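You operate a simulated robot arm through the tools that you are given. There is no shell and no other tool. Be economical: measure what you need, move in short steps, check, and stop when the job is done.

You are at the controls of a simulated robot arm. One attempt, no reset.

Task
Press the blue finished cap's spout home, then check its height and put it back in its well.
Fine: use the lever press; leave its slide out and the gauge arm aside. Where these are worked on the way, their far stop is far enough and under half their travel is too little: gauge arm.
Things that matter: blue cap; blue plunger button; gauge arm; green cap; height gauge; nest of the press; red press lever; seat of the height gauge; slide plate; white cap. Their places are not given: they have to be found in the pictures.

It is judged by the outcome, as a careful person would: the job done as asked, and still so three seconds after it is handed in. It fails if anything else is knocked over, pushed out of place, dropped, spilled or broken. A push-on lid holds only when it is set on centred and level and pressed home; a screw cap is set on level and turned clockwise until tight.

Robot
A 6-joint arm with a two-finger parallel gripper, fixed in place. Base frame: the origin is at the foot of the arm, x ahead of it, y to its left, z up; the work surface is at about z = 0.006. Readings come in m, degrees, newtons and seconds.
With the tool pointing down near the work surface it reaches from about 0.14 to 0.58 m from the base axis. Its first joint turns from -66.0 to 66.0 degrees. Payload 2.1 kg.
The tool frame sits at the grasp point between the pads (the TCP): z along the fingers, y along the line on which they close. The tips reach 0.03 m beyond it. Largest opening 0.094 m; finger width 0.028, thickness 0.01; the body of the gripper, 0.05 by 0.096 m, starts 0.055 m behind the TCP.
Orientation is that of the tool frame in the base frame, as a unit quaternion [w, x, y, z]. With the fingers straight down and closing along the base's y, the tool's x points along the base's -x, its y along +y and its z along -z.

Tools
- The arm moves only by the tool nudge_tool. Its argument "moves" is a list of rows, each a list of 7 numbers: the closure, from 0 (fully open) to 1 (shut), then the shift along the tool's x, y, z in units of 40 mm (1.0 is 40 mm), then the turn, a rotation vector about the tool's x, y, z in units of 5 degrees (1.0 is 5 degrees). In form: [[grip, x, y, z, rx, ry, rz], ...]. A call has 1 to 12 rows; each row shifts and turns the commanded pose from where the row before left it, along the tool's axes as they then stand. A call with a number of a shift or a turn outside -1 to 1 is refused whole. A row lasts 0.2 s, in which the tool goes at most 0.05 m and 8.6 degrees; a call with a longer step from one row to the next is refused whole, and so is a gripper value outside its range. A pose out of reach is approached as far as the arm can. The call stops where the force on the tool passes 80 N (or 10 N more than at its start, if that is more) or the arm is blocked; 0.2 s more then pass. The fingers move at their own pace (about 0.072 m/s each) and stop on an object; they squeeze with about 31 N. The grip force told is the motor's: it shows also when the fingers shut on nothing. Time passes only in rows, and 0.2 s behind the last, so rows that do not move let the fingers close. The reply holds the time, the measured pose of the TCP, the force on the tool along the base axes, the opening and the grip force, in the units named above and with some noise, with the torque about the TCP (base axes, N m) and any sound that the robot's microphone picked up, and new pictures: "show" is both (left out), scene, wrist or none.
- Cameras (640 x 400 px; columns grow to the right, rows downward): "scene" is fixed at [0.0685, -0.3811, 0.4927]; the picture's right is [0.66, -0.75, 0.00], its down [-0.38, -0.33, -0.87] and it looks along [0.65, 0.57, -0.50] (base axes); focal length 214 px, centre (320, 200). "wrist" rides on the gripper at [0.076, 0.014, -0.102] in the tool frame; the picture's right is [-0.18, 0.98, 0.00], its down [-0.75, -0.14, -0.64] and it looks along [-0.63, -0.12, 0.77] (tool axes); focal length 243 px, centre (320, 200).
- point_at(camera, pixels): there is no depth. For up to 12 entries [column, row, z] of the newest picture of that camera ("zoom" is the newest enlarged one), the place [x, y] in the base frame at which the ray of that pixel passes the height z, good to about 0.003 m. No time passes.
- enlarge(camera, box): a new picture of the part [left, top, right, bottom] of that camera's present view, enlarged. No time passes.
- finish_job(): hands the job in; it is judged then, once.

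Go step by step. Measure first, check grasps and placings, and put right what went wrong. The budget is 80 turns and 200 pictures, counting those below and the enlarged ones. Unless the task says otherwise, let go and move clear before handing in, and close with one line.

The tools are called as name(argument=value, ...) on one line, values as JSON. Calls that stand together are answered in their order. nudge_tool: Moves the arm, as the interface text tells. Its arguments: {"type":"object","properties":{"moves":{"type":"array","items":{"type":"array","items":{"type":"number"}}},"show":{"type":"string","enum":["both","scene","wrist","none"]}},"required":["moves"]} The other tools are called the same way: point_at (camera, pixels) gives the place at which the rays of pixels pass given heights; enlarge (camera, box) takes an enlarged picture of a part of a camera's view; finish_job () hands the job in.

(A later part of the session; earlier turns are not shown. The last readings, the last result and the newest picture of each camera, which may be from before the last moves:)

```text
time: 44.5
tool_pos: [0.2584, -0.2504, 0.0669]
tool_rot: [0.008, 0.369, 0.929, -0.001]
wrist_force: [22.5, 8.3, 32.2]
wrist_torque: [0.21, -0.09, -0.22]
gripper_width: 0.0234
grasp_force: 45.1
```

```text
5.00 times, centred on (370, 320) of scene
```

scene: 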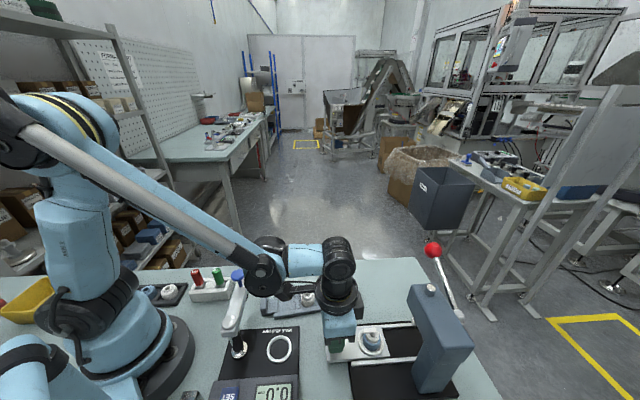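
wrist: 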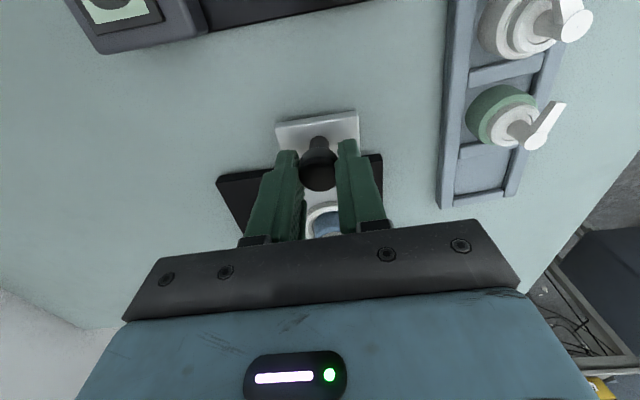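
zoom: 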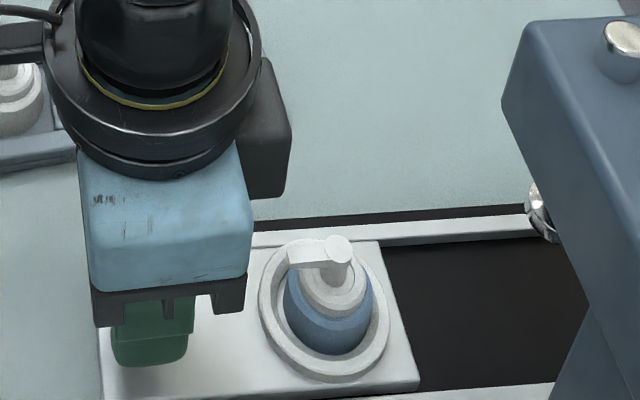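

The slide is back at its outer stop. Release the knob and rise to look at the cap.

nudge_tool(moves=[[1, -0.05, 0, 0, 0, 0, 0], [0.4, 0, 0, 0, 0, 0, 0], [0.4, 0, 0, 0, 0, 0, 0], [0.4, 0, 0, -0.8, 0, 0, 0], [0.4, 0, 0, -0.8, 0, 0, 0], [0.35, -0.4, 0, 0, 0, 0, 0]])

enlarge(camera="wrist", box=[240, 60, 420, 220])

enlarge(camera="scene", box=[330, 310, 410, 370])

```text
time: 45.9
tool_pos: [0.2682, -0.2638, 0.1322]
tool_rot: [0.005, 0.369, 0.93, -0.002]
wrist_force: [-0.2, 0.9, 1.1]
wrist_torque: [-0.01, -0.01, 0.0]
gripper_width: 0.061
grasp_force: 0.1
```

scene: 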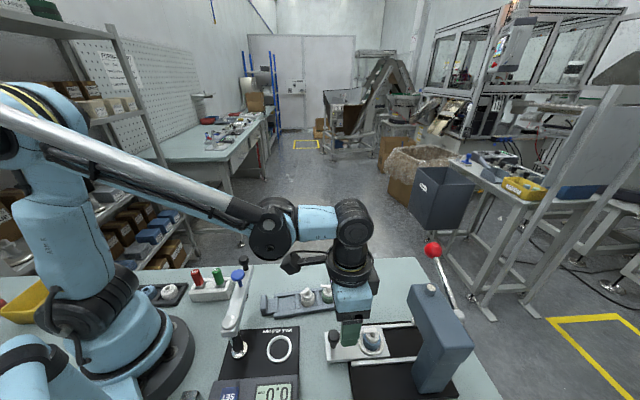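
wrist: 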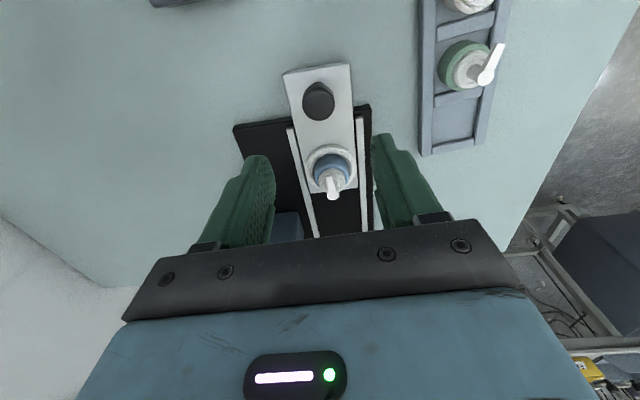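

```text
2.50 times, centred on (330, 140) of wrist
```

zoom: 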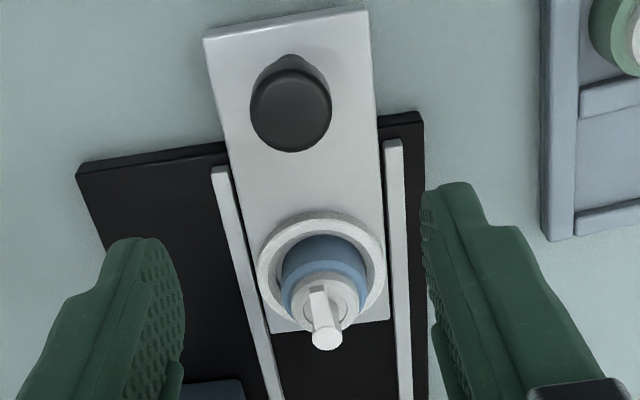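

```text
6.67 times, centred on (370, 340) of scene
```

zoom: 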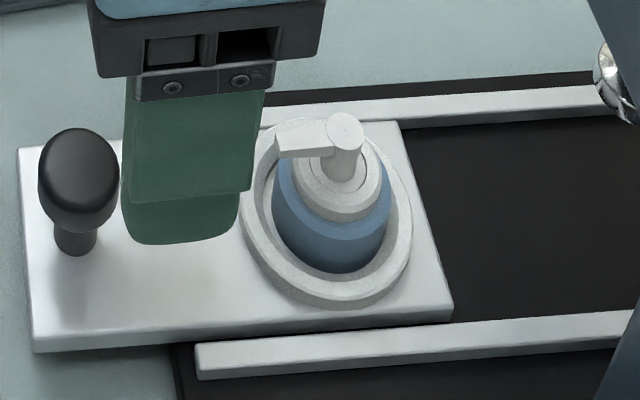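

Slide out, cap upright and spout home. Measure the cap's axis for the pick.

enlarge(camera="wrist", box=[290, 130, 370, 210])

point_at(camera="wrist", pixels=[[332.6, 195, 0.065], [332.6, 195, 0.065], [332.6, 195, 0.065], [332, 172, 0.04], [332, 172, 0.04], [332, 172, 0.04]])

point_at(camera="scene", pixels=[[373.6, 329.6, 0.065], [373.6, 329.6, 0.065], [372, 338.5, 0.042], [372, 338.5, 0.042]])

```text
5.00 times, centred on (330, 170) of wrist
```

zoom: 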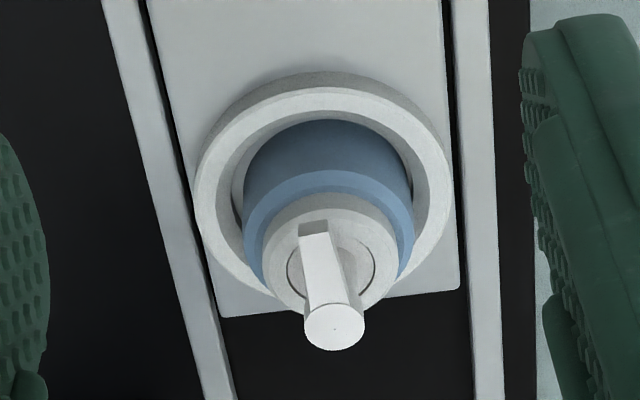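

```text
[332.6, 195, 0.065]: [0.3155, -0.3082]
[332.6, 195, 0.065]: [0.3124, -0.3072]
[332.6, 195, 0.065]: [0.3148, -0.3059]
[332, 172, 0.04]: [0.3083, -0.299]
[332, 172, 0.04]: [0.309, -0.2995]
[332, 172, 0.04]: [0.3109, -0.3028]
```

```text
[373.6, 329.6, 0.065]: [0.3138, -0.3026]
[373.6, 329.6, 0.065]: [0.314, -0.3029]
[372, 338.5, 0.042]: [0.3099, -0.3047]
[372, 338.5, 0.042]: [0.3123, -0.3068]
```

nudge_tool(moves=[[0.35, -0.75, 0, 0, 0, 0, 0], [0.35, -0.74, 0, 0, 0, 0, 0], [0.35, 0, 0, 0.8, 0, 0, 0], [0.35, 0, 0, 0.6, 0, 0, 0], [0.35, 0, 0, 0.3, 0, 0, 0]])

enlarge(camera="wrist", box=[240, 80, 400, 240])

enlarge(camera="scene", box=[330, 300, 410, 360])

```text
time: 47.1
tool_pos: [0.313, -0.3044, 0.0651]
tool_rot: [0.005, 0.368, 0.93, -0.002]
wrist_force: [0.1, -0.1, -0.1]
wrist_torque: [0.0, 0.0, 0.02]
gripper_width: 0.0611
grasp_force: 0.0
```

scene: 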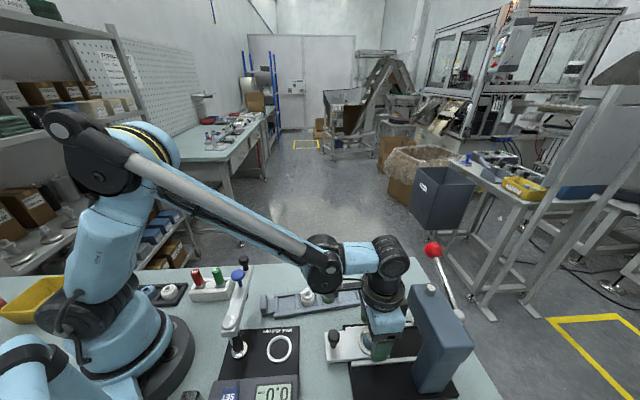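
wrist: 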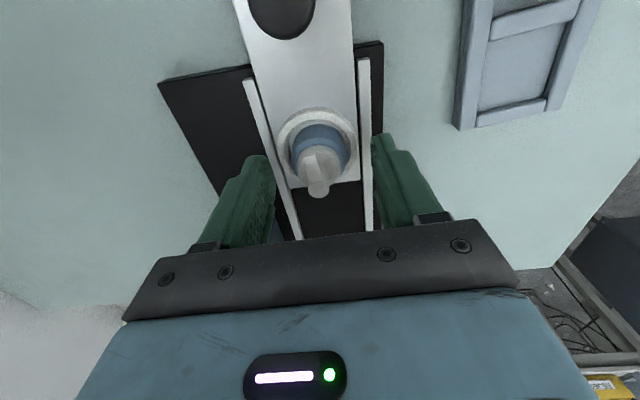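

```text
2.50 times, centred on (320, 160) of wrist
```

zoom: 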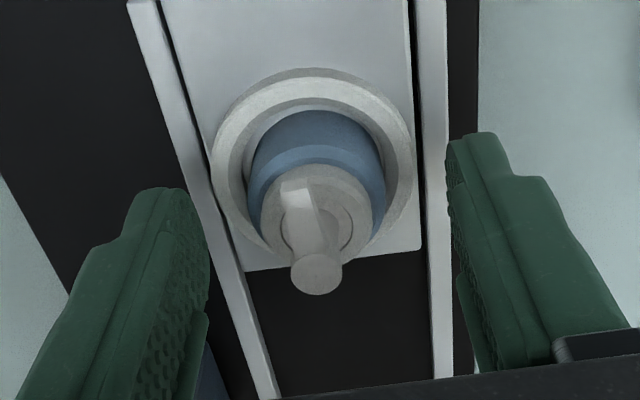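

```text
6.67 times, centred on (370, 330) of scene
```

zoom: 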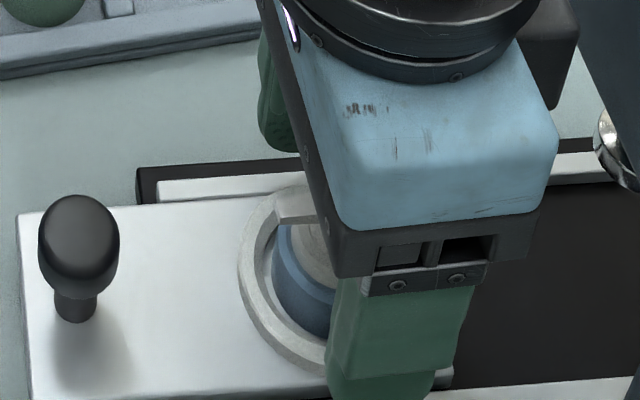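

Cap is exactly between the pads. Lower 2 mm, close, lift.

nudge_tool(moves=[[0.35, 0, 0, 0.06, 0, 0, 0], [1, 0, 0, 0, 0, 0, 0], [1, 0, 0, 0, 0, 0, 0], [1, 0, 0, 0, 0, 0, 0], [1, 0, 0, 0, 0, 0, 0]], show="none")

nudge_tool(moves=[[1, 0, 0, -0.5, 0, 0, 0], [1, 0, 0, -0.7, 0, 0, 0], [1, 0, 0, -0.8, 0, 0, 0], [1, 0, 0, -0.5, 0, 0, 0]])

enlarge(camera="scene", box=[330, 270, 430, 350])

```text
time: 48.3
tool_pos: [0.3141, -0.3042, 0.0633]
tool_rot: [0.006, 0.369, 0.929, -0.002]
wrist_force: [0.3, 0.2, -0.1]
wrist_torque: [-0.01, 0.0, 0.0]
gripper_width: 0.0297
grasp_force: 10.3
```

```text
time: 49.3
tool_pos: [0.3127, -0.3041, 0.1616]
tool_rot: [0.006, 0.369, 0.929, -0.002]
wrist_force: [-0.5, -0.7, 0.7]
wrist_torque: [-0.01, -0.01, 0.02]
gripper_width: 0.0296
grasp_force: 9.6
```

scene: 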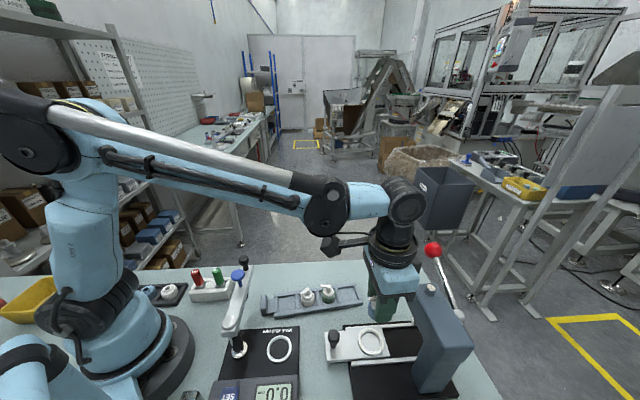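
wrist: 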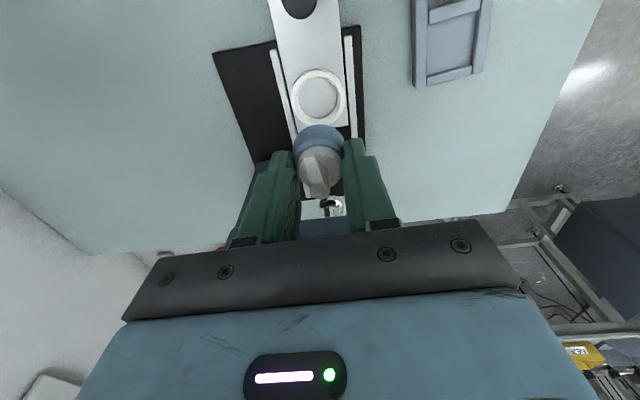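

```text
5.00 times, centred on (380, 310) of scene
```

zoom: 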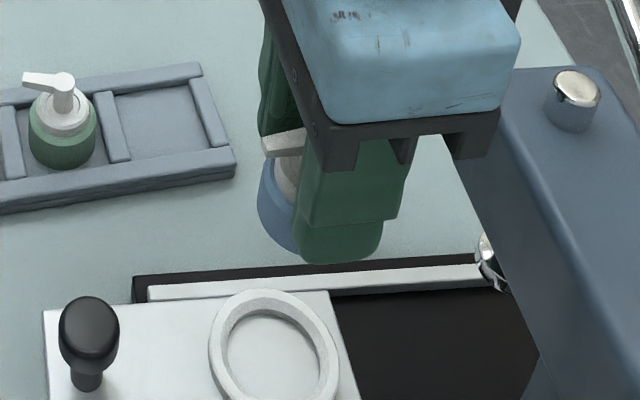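

Cap lifted. Next the gauge: locate seat, post and arm from the scene.

enlarge(camera="scene", box=[200, 240, 310, 400])

point_at(camera="scene", pixels=[[279.3, 348.5, 0.01], [279.3, 348.5, 0.015], [279.3, 348.5, 0.02], [239, 354, 0.012], [239, 354, 0.02], [230, 322, 0.09], [230, 322, 0.11], [230, 322, 0.13], [237.5, 275, 0.15], [244, 258, 0.14], [243, 270, 0.12]])

```text
2.50 times, centred on (255, 320) of scene
```

zoom: 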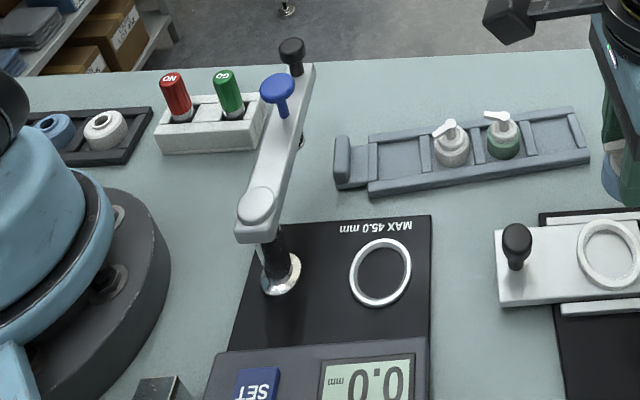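

```text
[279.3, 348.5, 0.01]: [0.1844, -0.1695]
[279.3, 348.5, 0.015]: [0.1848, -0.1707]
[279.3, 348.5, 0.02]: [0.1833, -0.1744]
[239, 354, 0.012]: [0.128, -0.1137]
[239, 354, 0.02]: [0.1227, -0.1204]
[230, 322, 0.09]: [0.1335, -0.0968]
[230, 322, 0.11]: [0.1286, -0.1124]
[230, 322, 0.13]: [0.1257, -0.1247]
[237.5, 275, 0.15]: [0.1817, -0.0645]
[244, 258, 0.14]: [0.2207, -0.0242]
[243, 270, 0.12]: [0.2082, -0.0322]
```

Gauge: pivot ≈(0.128,-0.114), seat ≈(0.184,-0.1705), radius ≈0.08, arm at z≈0.11. I turn the tool ~85° so the camera side stays clear of the arm, then carry the cap over the seat.

nudge_tool(moves=[[1, 0, 0, 0, 0, 0, -1], [1, 0, 0, 0, 0, 0, -1], [1, 0, 0, 0, 0, 0, -1], [1, 0, 0, 0, 0, 0, -1], [1, 0, 0, 0, 0, 0, -1], [1, 0, 0, 0, 0, 0, -1], [1, 0, 0, 0, 0, 0, -1], [1, 0, 0, 0, 0, 0, -1], [1, 0, 0, 0, 0, 0, -1], [1, 0, 0, 0, 0, 0, -1], [1, 0, 0, 0, 0, 0, -1], [1, 0, 0, 0, 0, 0, -1]], show="none")

nudge_tool(moves=[[1, 0, 0, 0, 0, 0, -1], [1, 0, 0, 0, 0, 0, -1], [1, 0, 0, 0, 0, 0, -1], [1, 0, 0, 0, 0, 0, -1], [1, 0, 0, 0, 0, 0, -1], [1, 0, 0.77, 0, 0, 0, 0], [1, 0, 0.77, 0, 0, 0, 0], [1, 0, 0.77, 0, 0, 0, 0], [1, 0, 0.77, 0, 0, 0, 0], [1, 0, 0.5, 0, 0, 0, 0]])

```text
time: 51.9
tool_pos: [0.313, -0.3042, 0.1624]
tool_rot: [0.002, -0.147, 0.989, -0.005]
wrist_force: [0.9, 0.1, 0.1]
wrist_torque: [0.02, 0.0, -0.06]
gripper_width: 0.0293
grasp_force: 10.2
```

```text
time: 54.1
tool_pos: [0.2179, -0.1957, 0.1595]
tool_rot: [0.002, -0.356, 0.935, -0.005]
wrist_force: [-0.2, 0.7, -0.4]
wrist_torque: [-0.02, 0.02, -0.02]
gripper_width: 0.0298
grasp_force: 10.2
```

scene: 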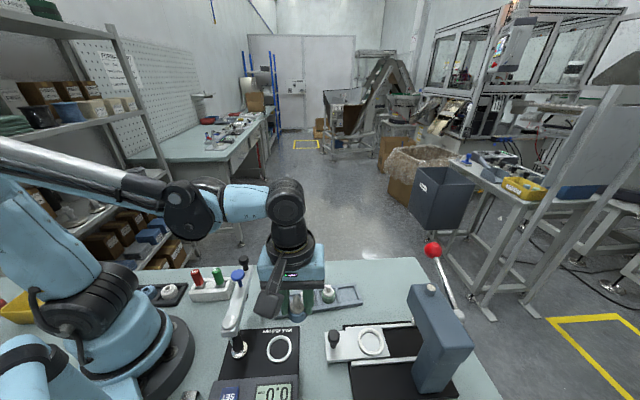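
wrist: 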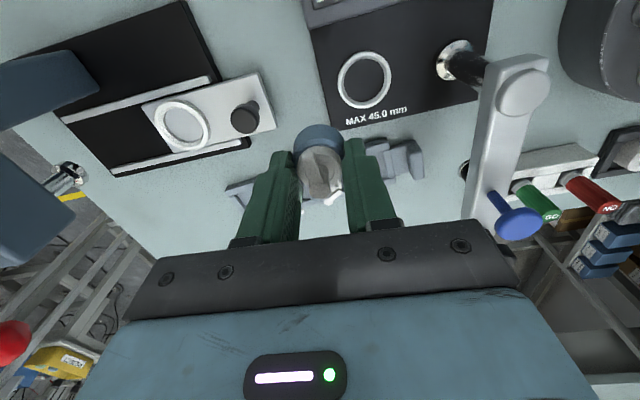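

Seat ring visible at (364,80). Measure it and the post/arm from this camera.

enlarge(camera="wrist", box=[320, 30, 560, 250])

point_at(camera="wrist", pixels=[[364, 80, 0.012], [364, 80, 0.012], [364, 80, 0.012], [364, 80, 0.012], [337, 80, 0.012], [392, 80, 0.012], [455, 62, 0.012], [523, 92, 0.115], [523, 92, 0.115], [517, 222, 0.14], [517, 222, 0.15], [517, 222, 0.145]])

```text
1.82 times, centred on (440, 140) of wrist
```

zoom: 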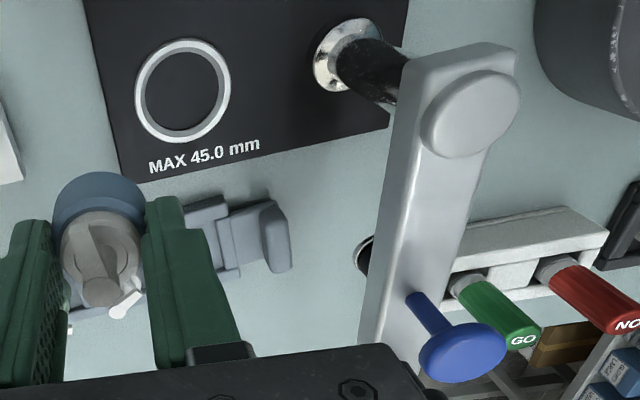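

```text
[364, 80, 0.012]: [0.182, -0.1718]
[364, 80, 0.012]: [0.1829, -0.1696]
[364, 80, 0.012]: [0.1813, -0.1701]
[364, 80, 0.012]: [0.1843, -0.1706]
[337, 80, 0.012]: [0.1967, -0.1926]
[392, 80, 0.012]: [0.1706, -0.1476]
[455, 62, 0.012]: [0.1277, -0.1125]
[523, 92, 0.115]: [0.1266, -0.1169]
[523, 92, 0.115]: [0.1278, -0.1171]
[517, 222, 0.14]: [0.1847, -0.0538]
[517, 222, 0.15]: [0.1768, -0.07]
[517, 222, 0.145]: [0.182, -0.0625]
```

Seat ≈(0.183,-0.1705). Move over it and descend to just above.

nudge_tool(moves=[[1, 0.12, 0.55, 0, 0, 0, 0], [1, 0.11, 0.5, 0, 0, 0, 0], [1, 0, 0, 0.7, 0, 0, 0], [1, 0, 0, 0.7, 0, 0, 0], [1, 0, 0, 0.6, 0, 0, 0]])

enlarge(camera="wrist", box=[220, 60, 420, 240])

enlarge(camera="scene", box=[200, 270, 320, 400])

```text
time: 55.3
tool_pos: [0.1827, -0.1725, 0.08]
tool_rot: [0.002, -0.356, 0.934, -0.005]
wrist_force: [0.3, 0.3, -0.2]
wrist_torque: [-0.03, -0.01, 0.0]
gripper_width: 0.0315
grasp_force: 9.4
```

scene: 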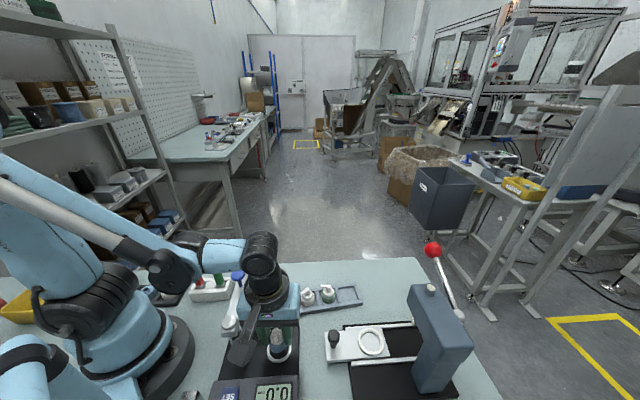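
wrist: 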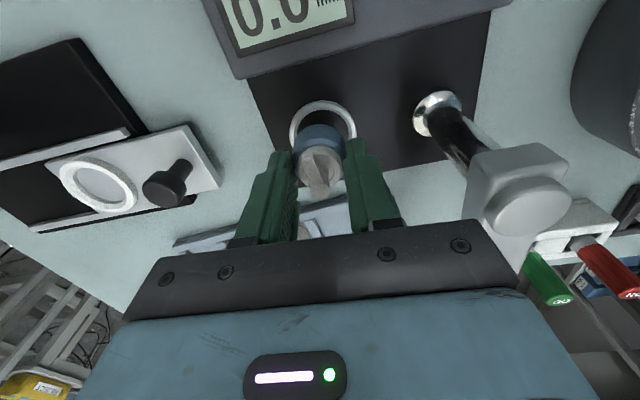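

```text
2.22 times, centred on (320, 150) of wrist
```

zoom: 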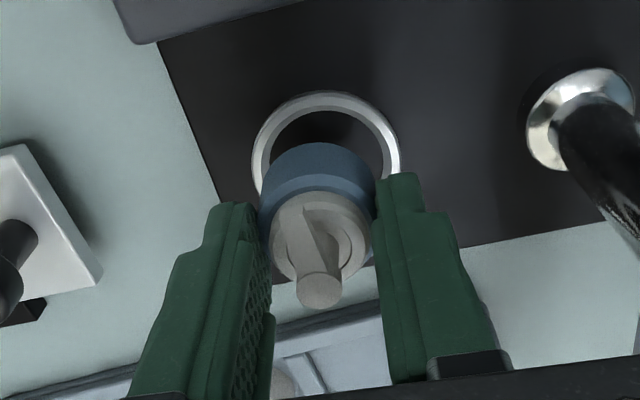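

```text
3.08 times, centred on (260, 335) of scene
```

zoom: 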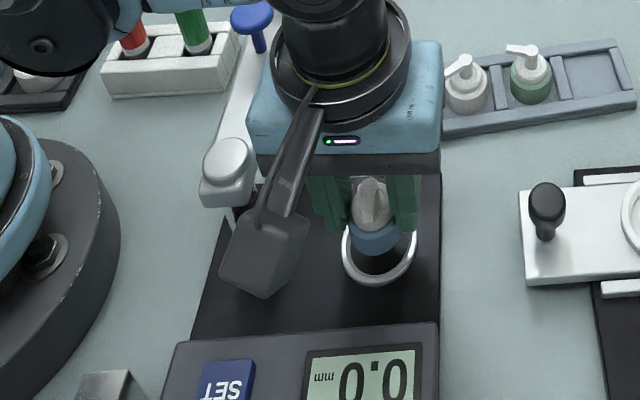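

Nearly centred; correct ~1.5 mm along y and 1 mm forward, then lower gently.

nudge_tool(moves=[[1, -0.03, 0.04, 0.2, 0, 0, 0], [1, 0, 0, 0.2, 0, 0, 0], [1, 0, 0, 0.1, 0, 0, 0]], show="none")

enlarge(camera="scene", box=[240, 310, 320, 370])

```text
time: 56.1
tool_pos: [0.1832, -0.1702, 0.0608]
tool_rot: [0.002, -0.356, 0.935, -0.006]
wrist_force: [0.0, -0.2, 0.8]
wrist_torque: [0.0, 0.01, 0.01]
gripper_width: 0.0315
grasp_force: 10.0
```

```text
6.67 times, centred on (280, 340) of scene
```

zoom: 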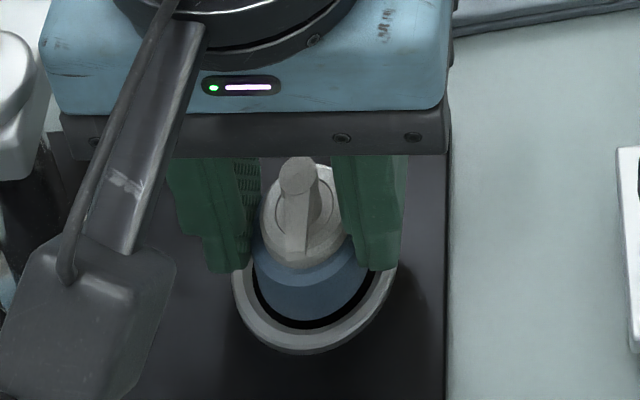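

nudge_tool(moves=[[1, 0, 0, 0.06, 0, 0, 0], [1, 0, 0, 0.05, 0, 0, 0]], show="none")

enlarge(camera="scene", box=[240, 310, 320, 370])

```text
time: 56.7
tool_pos: [0.1836, -0.1711, 0.0552]
tool_rot: [0.002, -0.357, 0.934, -0.006]
wrist_force: [-0.6, 0.0, -0.3]
wrist_torque: [0.01, -0.03, 0.03]
gripper_width: 0.0316
grasp_force: 9.6
```

```text
6.67 times, centred on (280, 340) of scene
```

zoom: 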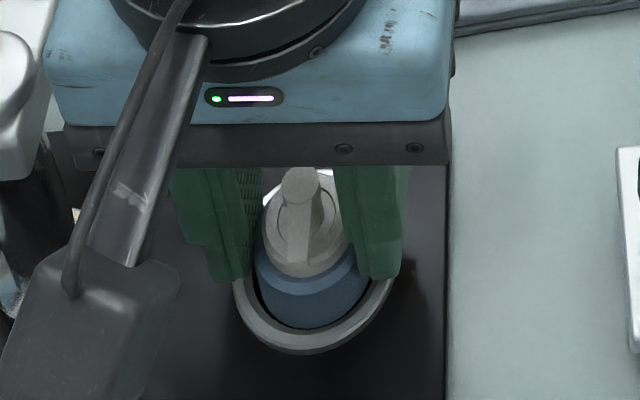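

nudge_tool(moves=[[1, 0, 0, 0.05, 0, 0, 0], [1, 0, 0, 0.03, 0, 0, 0]], show="none")

enlarge(camera="wrist", box=[260, 80, 380, 220])

```text
time: 57.3
tool_pos: [0.1848, -0.1702, 0.0524]
tool_rot: [0.003, -0.357, 0.934, -0.006]
wrist_force: [1.7, 3.0, 0.1]
wrist_torque: [0.09, -0.07, 0.0]
gripper_width: 0.0315
grasp_force: 10.2
```

```text
2.86 times, centred on (320, 150) of wrist
```

zoom: 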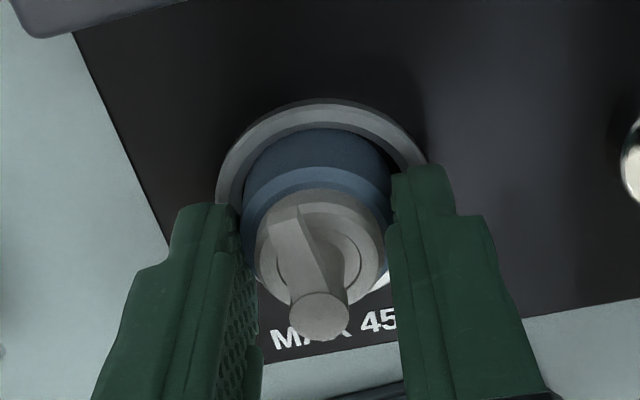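

Slight forward push on the tool: the cap's rear touches the ring. Raise a hair, shift 2.5 mm forward, lower.

nudge_tool(moves=[[1, 0, 0, -0.06, 0, 0, 0], [1, -0.06, 0, 0, 0, 0, 0], [1, 0, 0, 0.06, 0, 0, 0], [1, 0, 0, 0.03, 0, 0, 0]], show="none")

enlarge(camera="wrist", box=[260, 80, 380, 220])

enlarge(camera="scene", box=[240, 310, 320, 370])

```text
time: 58.3
tool_pos: [0.1835, -0.1695, 0.0513]
tool_rot: [0.002, -0.356, 0.935, -0.006]
wrist_force: [0.7, -2.1, 6.3]
wrist_torque: [0.02, -0.04, 0.01]
gripper_width: 0.0315
grasp_force: 10.1
```

```text
2.86 times, centred on (320, 150) of wrist
```

zoom: 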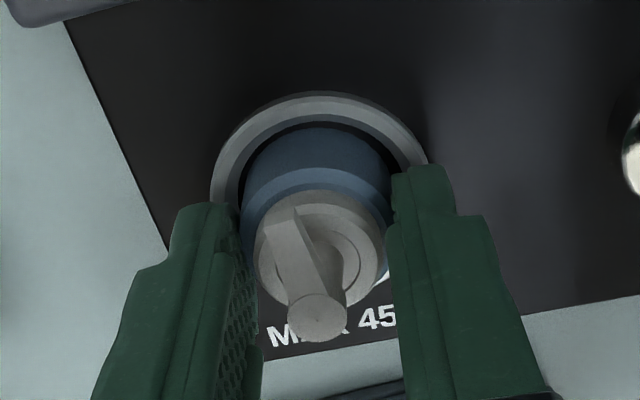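

```text
6.67 times, centred on (280, 340) of scene
```

zoom: 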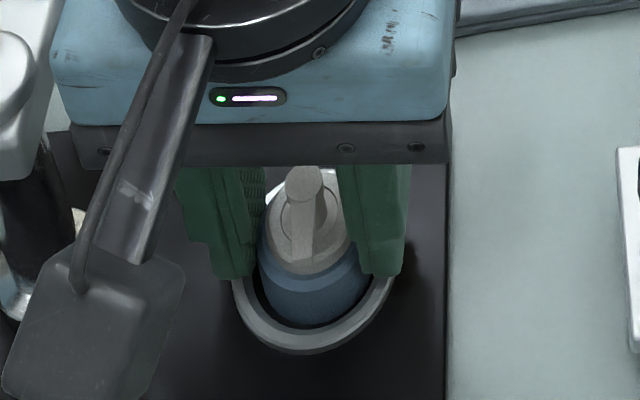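

Firm 6 N vertical contact, gap visible all round: seated. Release and rise.

nudge_tool(moves=[[0.35, 0, 0, 0, 0, 0, 0], [0.35, 0, 0, 0, 0, 0, 0], [0.35, 0, 0, -0.7, 0, 0, 0], [0.35, 0, 0, -0.8, 0, 0, 0], [0.35, 0, 0, -0.9, 0, 0, 0], [0.35, 0.3, -0.9, -0.6, 0, 0, 0], [0.35, 0.3, -0.9, 0, 0, 0, 0]])

enlarge(camera="scene", box=[200, 250, 320, 370])

enlarge(camera="wrist", box=[300, 20, 560, 240])

```text
time: 59.9
tool_pos: [0.2152, -0.2368, 0.1734]
tool_rot: [0.002, -0.356, 0.935, -0.005]
wrist_force: [-0.3, 0.6, 0.8]
wrist_torque: [-0.02, -0.01, -0.01]
gripper_width: 0.061
grasp_force: 0.1
```

scene: 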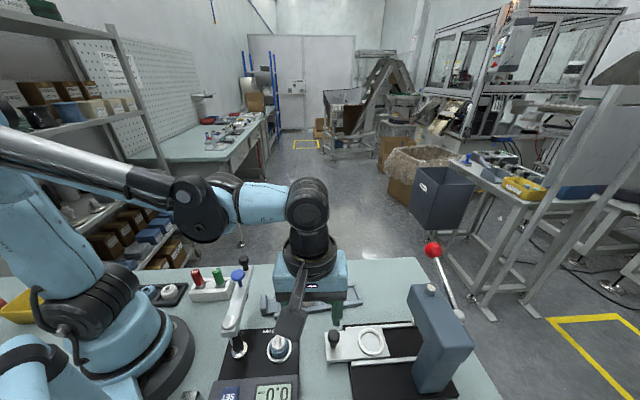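
wrist: 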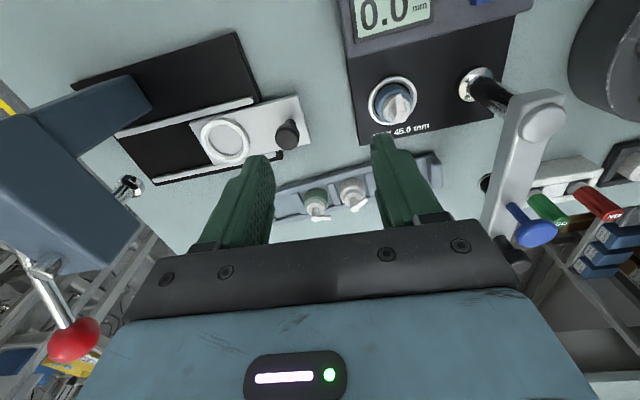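

```text
3.33 times, centred on (260, 310) of scene
```

zoom: 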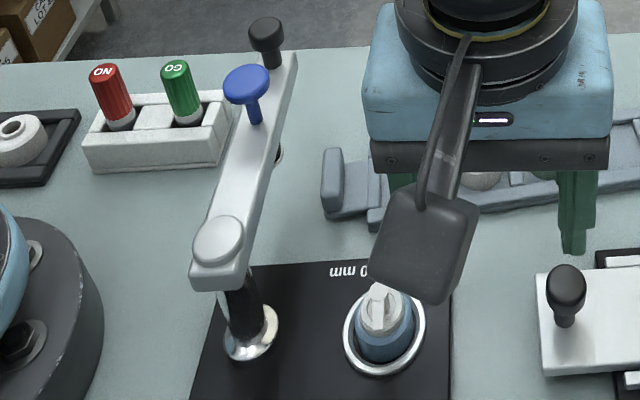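

```text
1.82 times, centred on (430, 130) of wrist
```

zoom: 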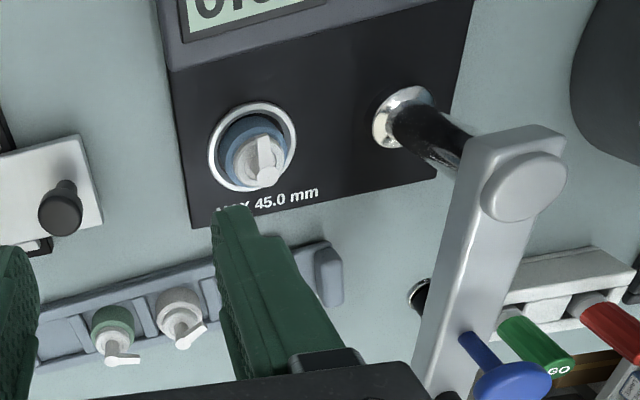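

Cap stands in the seat ring. Now the arm: tool heading (42°) already matches the gauge arm, so I go above its black knob (~(0.214,-0.03)), staying high.

nudge_tool(moves=[[0.35, -0.5, 0.4, -0.9, 0, 0, 0], [0.35, -0.65, 0.75, -0.4, 0, 0, 0], [0.35, -0.65, 0.75, 0, 0, 0, 0], [0.35, -0.65, 0.75, 0, 0, 0, 0], [0.35, -0.65, 0.75, 0, 0, 0, 0]])

enlarge(camera="wrist", box=[220, 20, 460, 240])

```text
time: 61.1
tool_pos: [0.2161, -0.0533, 0.2212]
tool_rot: [0.002, -0.356, 0.934, -0.006]
wrist_force: [0.1, -0.7, -0.4]
wrist_torque: [-0.01, 0.04, -0.01]
gripper_width: 0.061
grasp_force: 0.0
```

scene: 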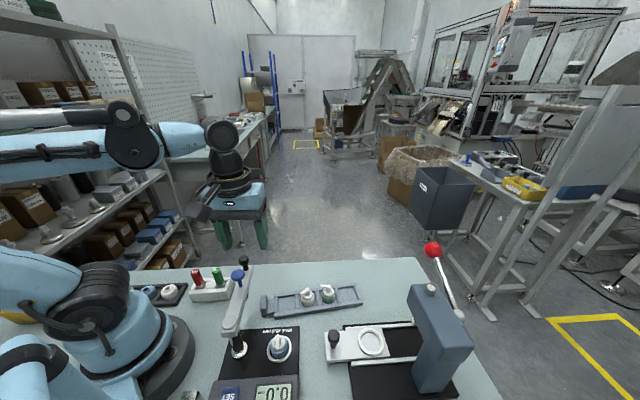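
wrist: 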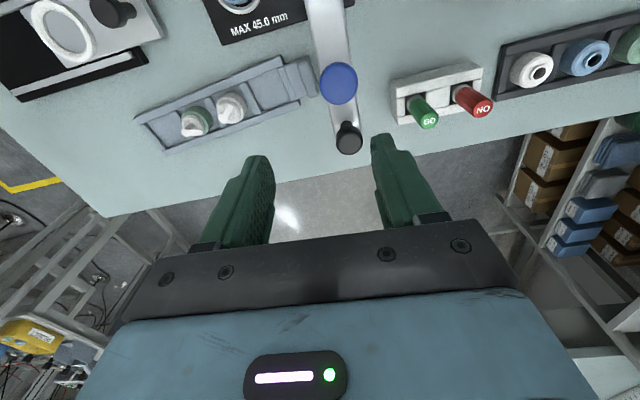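

```text
1.82 times, centred on (340, 130) of wrist
```

zoom: 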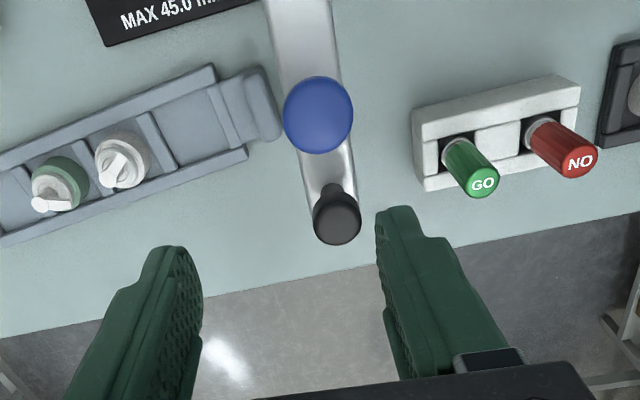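

point_at(camera="wrist", pixels=[[350, 142, 0.12], [350, 142, 0.13], [350, 142, 0.14], [350, 142, 0.15], [338.4, 83.3, 0.14], [338.4, 83.3, 0.15], [345, 121, 0.11], [345, 121, 0.115]])

point_at(camera="scene", pixels=[[243.5, 258.6, 0.12], [243.5, 258.6, 0.13], [243.5, 258.6, 0.14], [243.5, 258.6, 0.15], [237.5, 274, 0.14], [237.5, 274, 0.15]])

```text
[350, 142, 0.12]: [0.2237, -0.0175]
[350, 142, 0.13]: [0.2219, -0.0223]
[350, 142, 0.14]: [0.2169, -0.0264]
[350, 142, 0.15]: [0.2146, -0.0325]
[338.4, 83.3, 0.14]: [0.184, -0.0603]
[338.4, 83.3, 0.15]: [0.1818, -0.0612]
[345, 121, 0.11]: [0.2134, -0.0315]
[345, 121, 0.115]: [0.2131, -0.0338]
```

```text
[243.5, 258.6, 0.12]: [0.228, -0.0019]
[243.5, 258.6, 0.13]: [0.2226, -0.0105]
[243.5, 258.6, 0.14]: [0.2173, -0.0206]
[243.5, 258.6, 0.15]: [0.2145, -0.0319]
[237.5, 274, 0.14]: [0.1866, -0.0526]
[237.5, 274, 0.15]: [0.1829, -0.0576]
```

Knob top ≈(0.2146,-0.032,0.150), radius from pivot 0.12. Move over and descend with fingers either side, then close.

nudge_tool(moves=[[0.4, -0.33, 0.42, 0, 0, 0, 0], [0.4, 0, 0, 0.6, 0, 0, 0], [0.4, 0, 0, 0.6, 0, 0, 0], [0.4, 0, 0, 0.4, 0, 0, 0]])

enlarge(camera="scene", box=[190, 220, 290, 300])

```text
time: 62.1
tool_pos: [0.2149, -0.032, 0.1571]
tool_rot: [0.002, -0.356, 0.934, -0.006]
wrist_force: [0.5, -0.2, -0.6]
wrist_torque: [0.01, 0.03, -0.02]
gripper_width: 0.0563
grasp_force: 0.1
```

scene: 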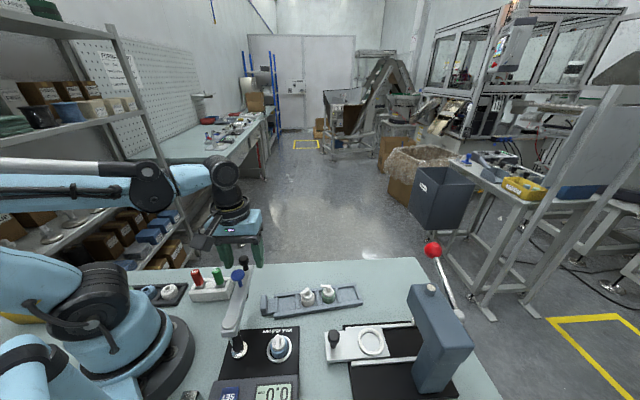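
wrist: 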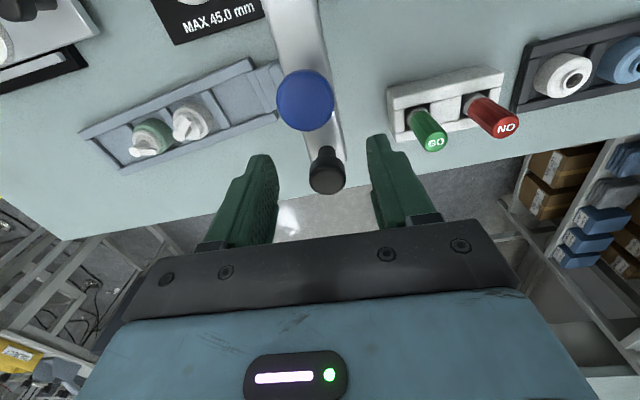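

```text
5.00 times, centred on (240, 260) of scene
```

zoom: 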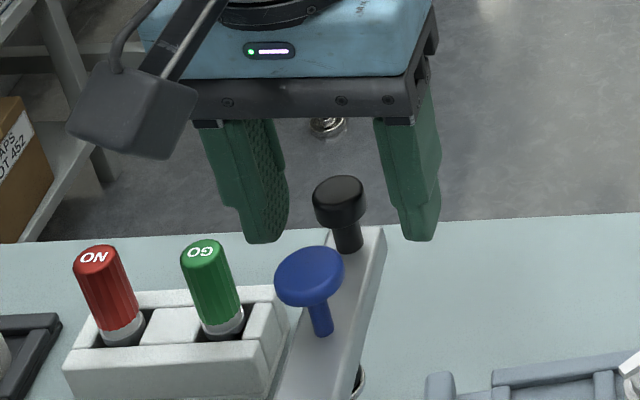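

Knob at (327,170): shift ~3 mm along +y, 1.5 mm back and 4 mm lower, then close.

nudge_tool(moves=[[0.4, 0.04, 0.08, 0.1, 0, 0, 0], [1, 0, 0, 0, 0, 0, 0], [1, 0, 0, 0, 0, 0, 0], [1, 0, 0, 0, 0, 0, 0]])

enlarge(camera="scene", box=[190, 220, 290, 300])

```text
time: 63.1
tool_pos: [0.2121, -0.032, 0.1532]
tool_rot: [0.002, -0.355, 0.935, -0.006]
wrist_force: [0.9, 0.7, -3.0]
wrist_torque: [0.11, 0.27, 0.08]
gripper_width: 0.0213
grasp_force: 44.6
```

scene: 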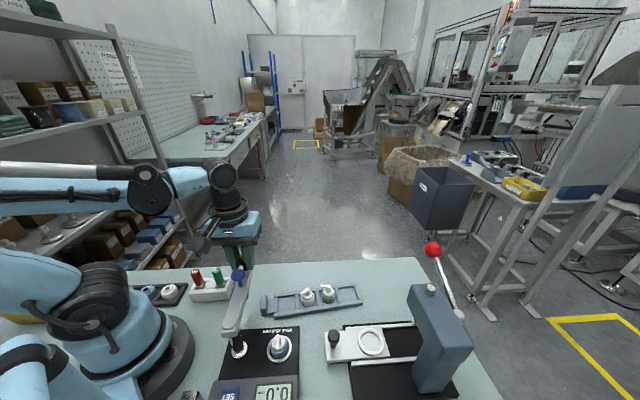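
wrist: 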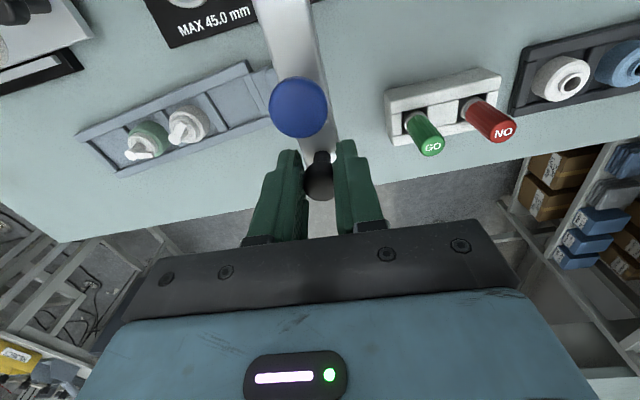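

```text
5.00 times, centred on (240, 260) of scene
```

zoom: 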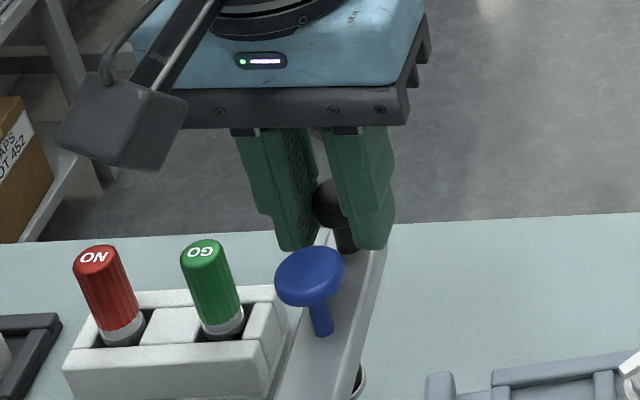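

Knob held (0.0213). Swing the arm: arc rows of 5° each, tool turning along. First 20°.

nudge_tool(moves=[[1, -0.003, -0.259, 0, 0, 0, 1], [1, -0.003, -0.259, 0, 0, 0, 1], [1, -0.003, -0.259, 0, 0, 0, 1], [1, -0.003, -0.259, 0, 0, 0, 1]], show="scene")

```text
time: 64.1
tool_pos: [0.2348, -0.0648, 0.1547]
tool_rot: [0.003, -0.188, 0.982, -0.005]
wrist_force: [5.9, 1.4, -33.2]
wrist_torque: [0.2, 0.08, 0.2]
gripper_width: 0.0212
grasp_force: 45.1
```

scene: 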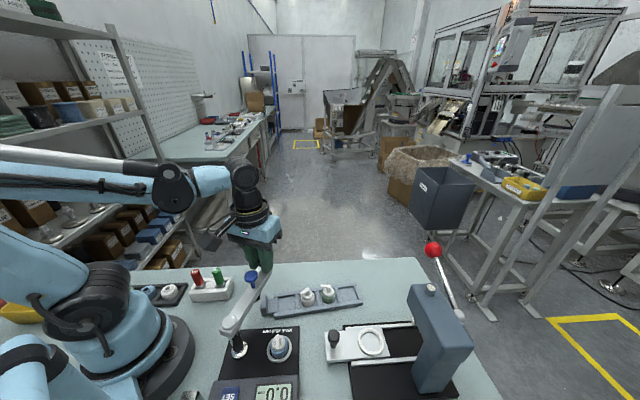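

Arm swings freely; small vertical load (-33 N), so I ease down 1 mm and continue.

nudge_tool(moves=[[1, -0.003, -0.259, 0.03, 0, 0, 1], [1, -0.003, -0.259, 0.005, 0, 0, 1], [1, -0.003, -0.259, 0.005, 0, 0, 1], [1, -0.003, -0.259, 0.005, 0, 0, 1], [1, -0.003, -0.259, 0.005, 0, 0, 1], [1, -0.003, -0.259, 0.005, 0, 0, 1]], show="scene")

```text
time: 65.5
tool_pos: [0.2455, -0.1249, 0.1533]
tool_rot: [0.007, 0.072, 0.997, -0.004]
wrist_force: [12.8, -2.0, 3.3]
wrist_torque: [0.27, 0.62, 0.1]
gripper_width: 0.0211
grasp_force: 45.0
```

scene: 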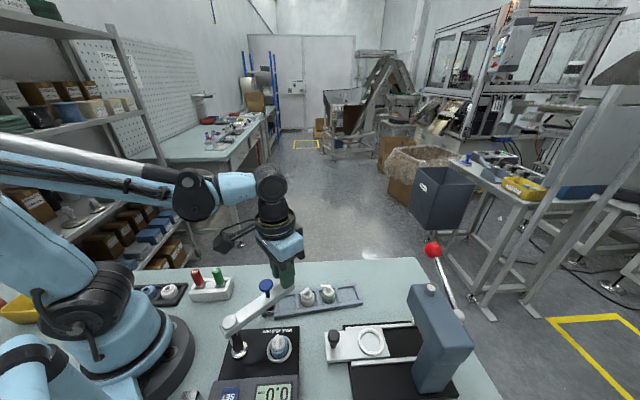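

nudge_tool(moves=[[1, -0.02, -0.259, 0, 0, 0, 1], [1, -0.005, -0.259, 0, 0, 0, 1], [1, -0.003, -0.259, 0, 0, 0, 1], [1, -0.003, -0.259, 0, 0, 0, 1], [1, -0.003, -0.259, 0, 0, 0, 1], [1, -0.003, -0.259, 0, 0, 0, 1]])

enlarge(camera="scene", box=[210, 270, 330, 370])

```text
time: 66.9
tool_pos: [0.2233, -0.184, 0.1538]
tool_rot: [0.004, 0.328, 0.945, -0.003]
wrist_force: [-7.6, 1.1, 16.3]
wrist_torque: [-0.36, -0.31, 0.37]
gripper_width: 0.0209
grasp_force: 44.9
```

scene: 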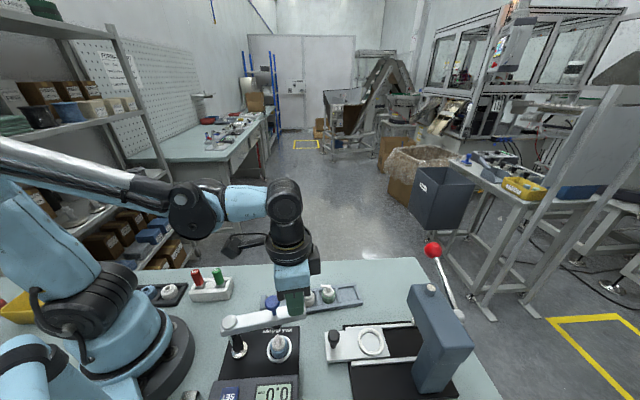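
wrist: 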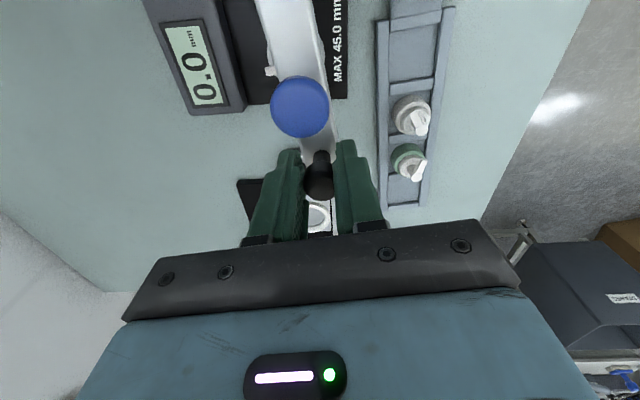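

```text
4.00 times, centred on (270, 320) of scene
```

zoom: 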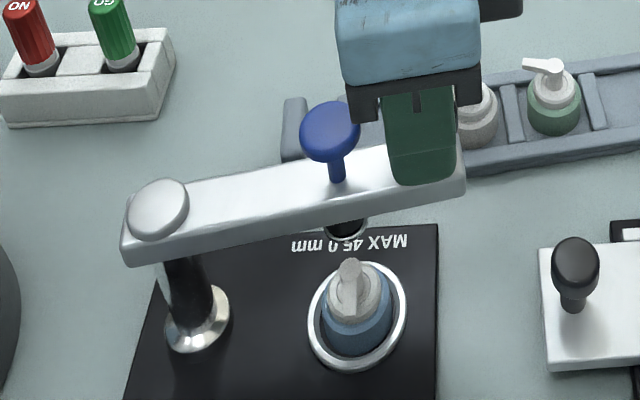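

Arm at about -36°; the seat is at -45°. Continue in smaller steps to the stop.

nudge_tool(moves=[[1, -0.003, -0.259, 0, 0, 0, 1], [1, 0, -0.21, 0, 0, 0, 0.8]], show="none")

enlarge(camera="scene", box=[210, 270, 330, 370])

```text
time: 67.5
tool_pos: [0.2124, -0.1973, 0.1544]
tool_rot: [0.006, 0.401, 0.916, -0.002]
wrist_force: [2.7, -4.4, -16.7]
wrist_torque: [0.77, 0.89, 0.19]
gripper_width: 0.021
grasp_force: 44.9
```

```text
4.00 times, centred on (270, 320) of scene
```

zoom: 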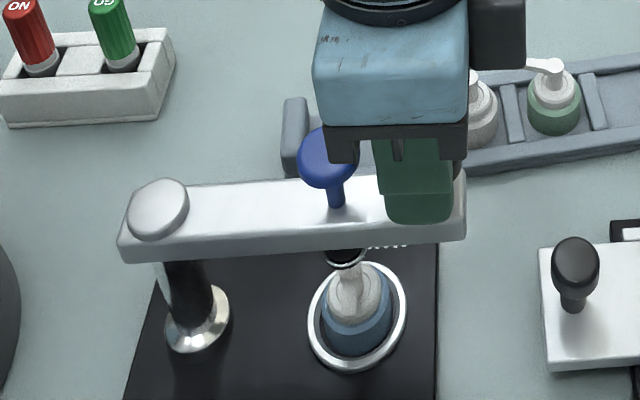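

nudge_tool(moves=[[1, 0, -0.1, 0.01, 0, 0, 0.4], [1, 0, -0.1, 0, 0, 0, 0.4]], show="none")

enlarge(camera="scene", box=[210, 270, 330, 370])

```text
time: 68.1
tool_pos: [0.2102, -0.1981, 0.1524]
tool_rot: [0.008, 0.429, 0.903, 0.009]
wrist_force: [29.8, 49.0, 16.2]
wrist_torque: [-0.18, -0.65, 0.75]
gripper_width: 0.0213
grasp_force: 45.3
```

```text
4.00 times, centred on (270, 320) of scene
```

zoom: 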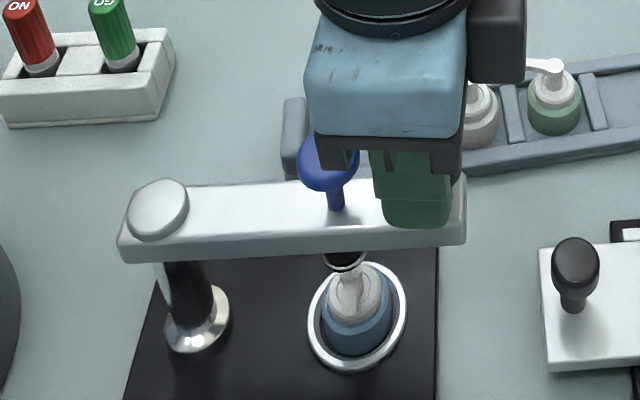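

The arm hit its far stop (57 N reaction) with the probe over the cap. Relax, release the knob, rise, and shut the fingers above the plunger.

nudge_tool(moves=[[1, 0, 0.1, 0, 0, 0, -0.8], [0.4, 0, 0, 0, 0, 0, 0], [0.4, 0, 0, 0, 0, 0, 0], [0.4, 0, 0, -0.8, 0, 0, 0], [0.4, 0, 0, -0.8, 0, 0, 0], [1, 0.5, 0, 0, 0, 0, 0], [1, 0.5, 0, 0, 0, 0, 0]])

enlarge(camera="scene", box=[200, 250, 340, 370])

enlarge(camera="wrist", box=[200, 0, 440, 240])

```text
time: 69.7
tool_pos: [0.1831, -0.1718, 0.2164]
tool_rot: [0.005, 0.402, 0.916, -0.003]
wrist_force: [-0.8, -0.3, 0.2]
wrist_torque: [-0.01, 0.01, 0.0]
gripper_width: 0.0
grasp_force: 24.0
```

scene: 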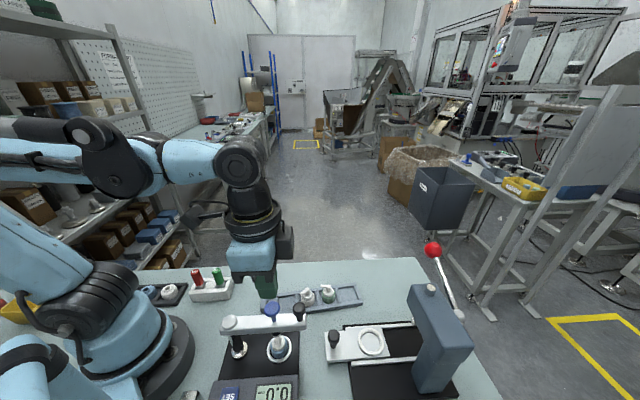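
wrist: 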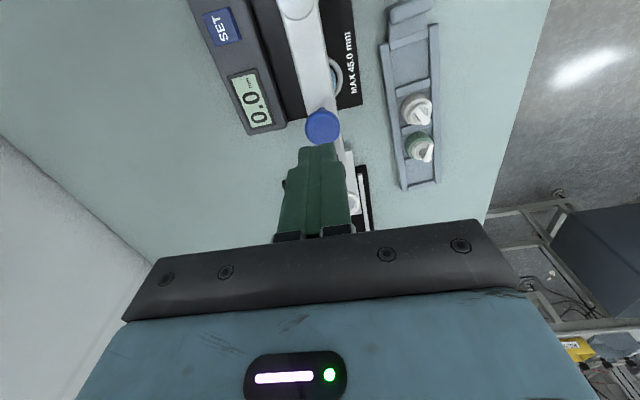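

```text
3.33 times, centred on (270, 310) of scene
```

zoom: 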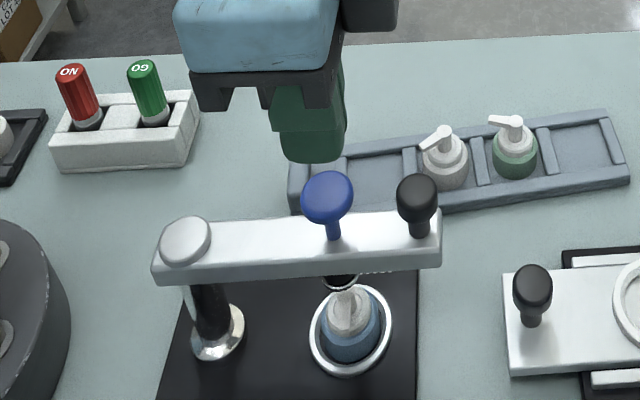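

```text
1.67 times, centred on (320, 120) of wrist
```

zoom: 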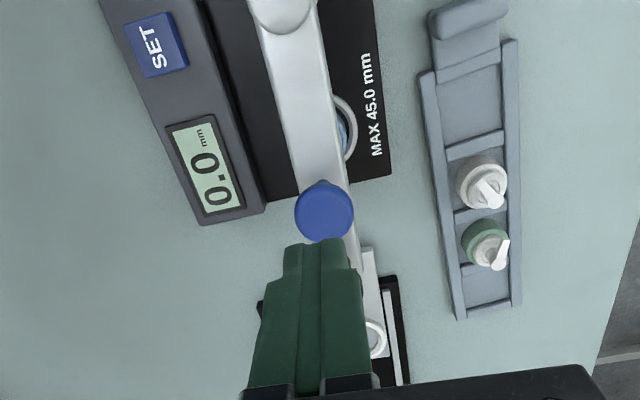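

point_at(camera="wrist", pixels=[[323.5, 127, 0.15], [323.5, 127, 0.15], [323.5, 127, 0.14], [323.5, 127, 0.14]])

point_at(camera="scene", pixels=[[272.2, 309, 0.15], [272.2, 309, 0.15], [272.2, 309, 0.14], [272.2, 309, 0.14]])

```text
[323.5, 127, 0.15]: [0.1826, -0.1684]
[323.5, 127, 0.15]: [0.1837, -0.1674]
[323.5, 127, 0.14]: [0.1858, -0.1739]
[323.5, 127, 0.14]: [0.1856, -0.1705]
```

```text
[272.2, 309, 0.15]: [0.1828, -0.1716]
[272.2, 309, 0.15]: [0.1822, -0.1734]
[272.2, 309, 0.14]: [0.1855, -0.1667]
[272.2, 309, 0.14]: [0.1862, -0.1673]
```

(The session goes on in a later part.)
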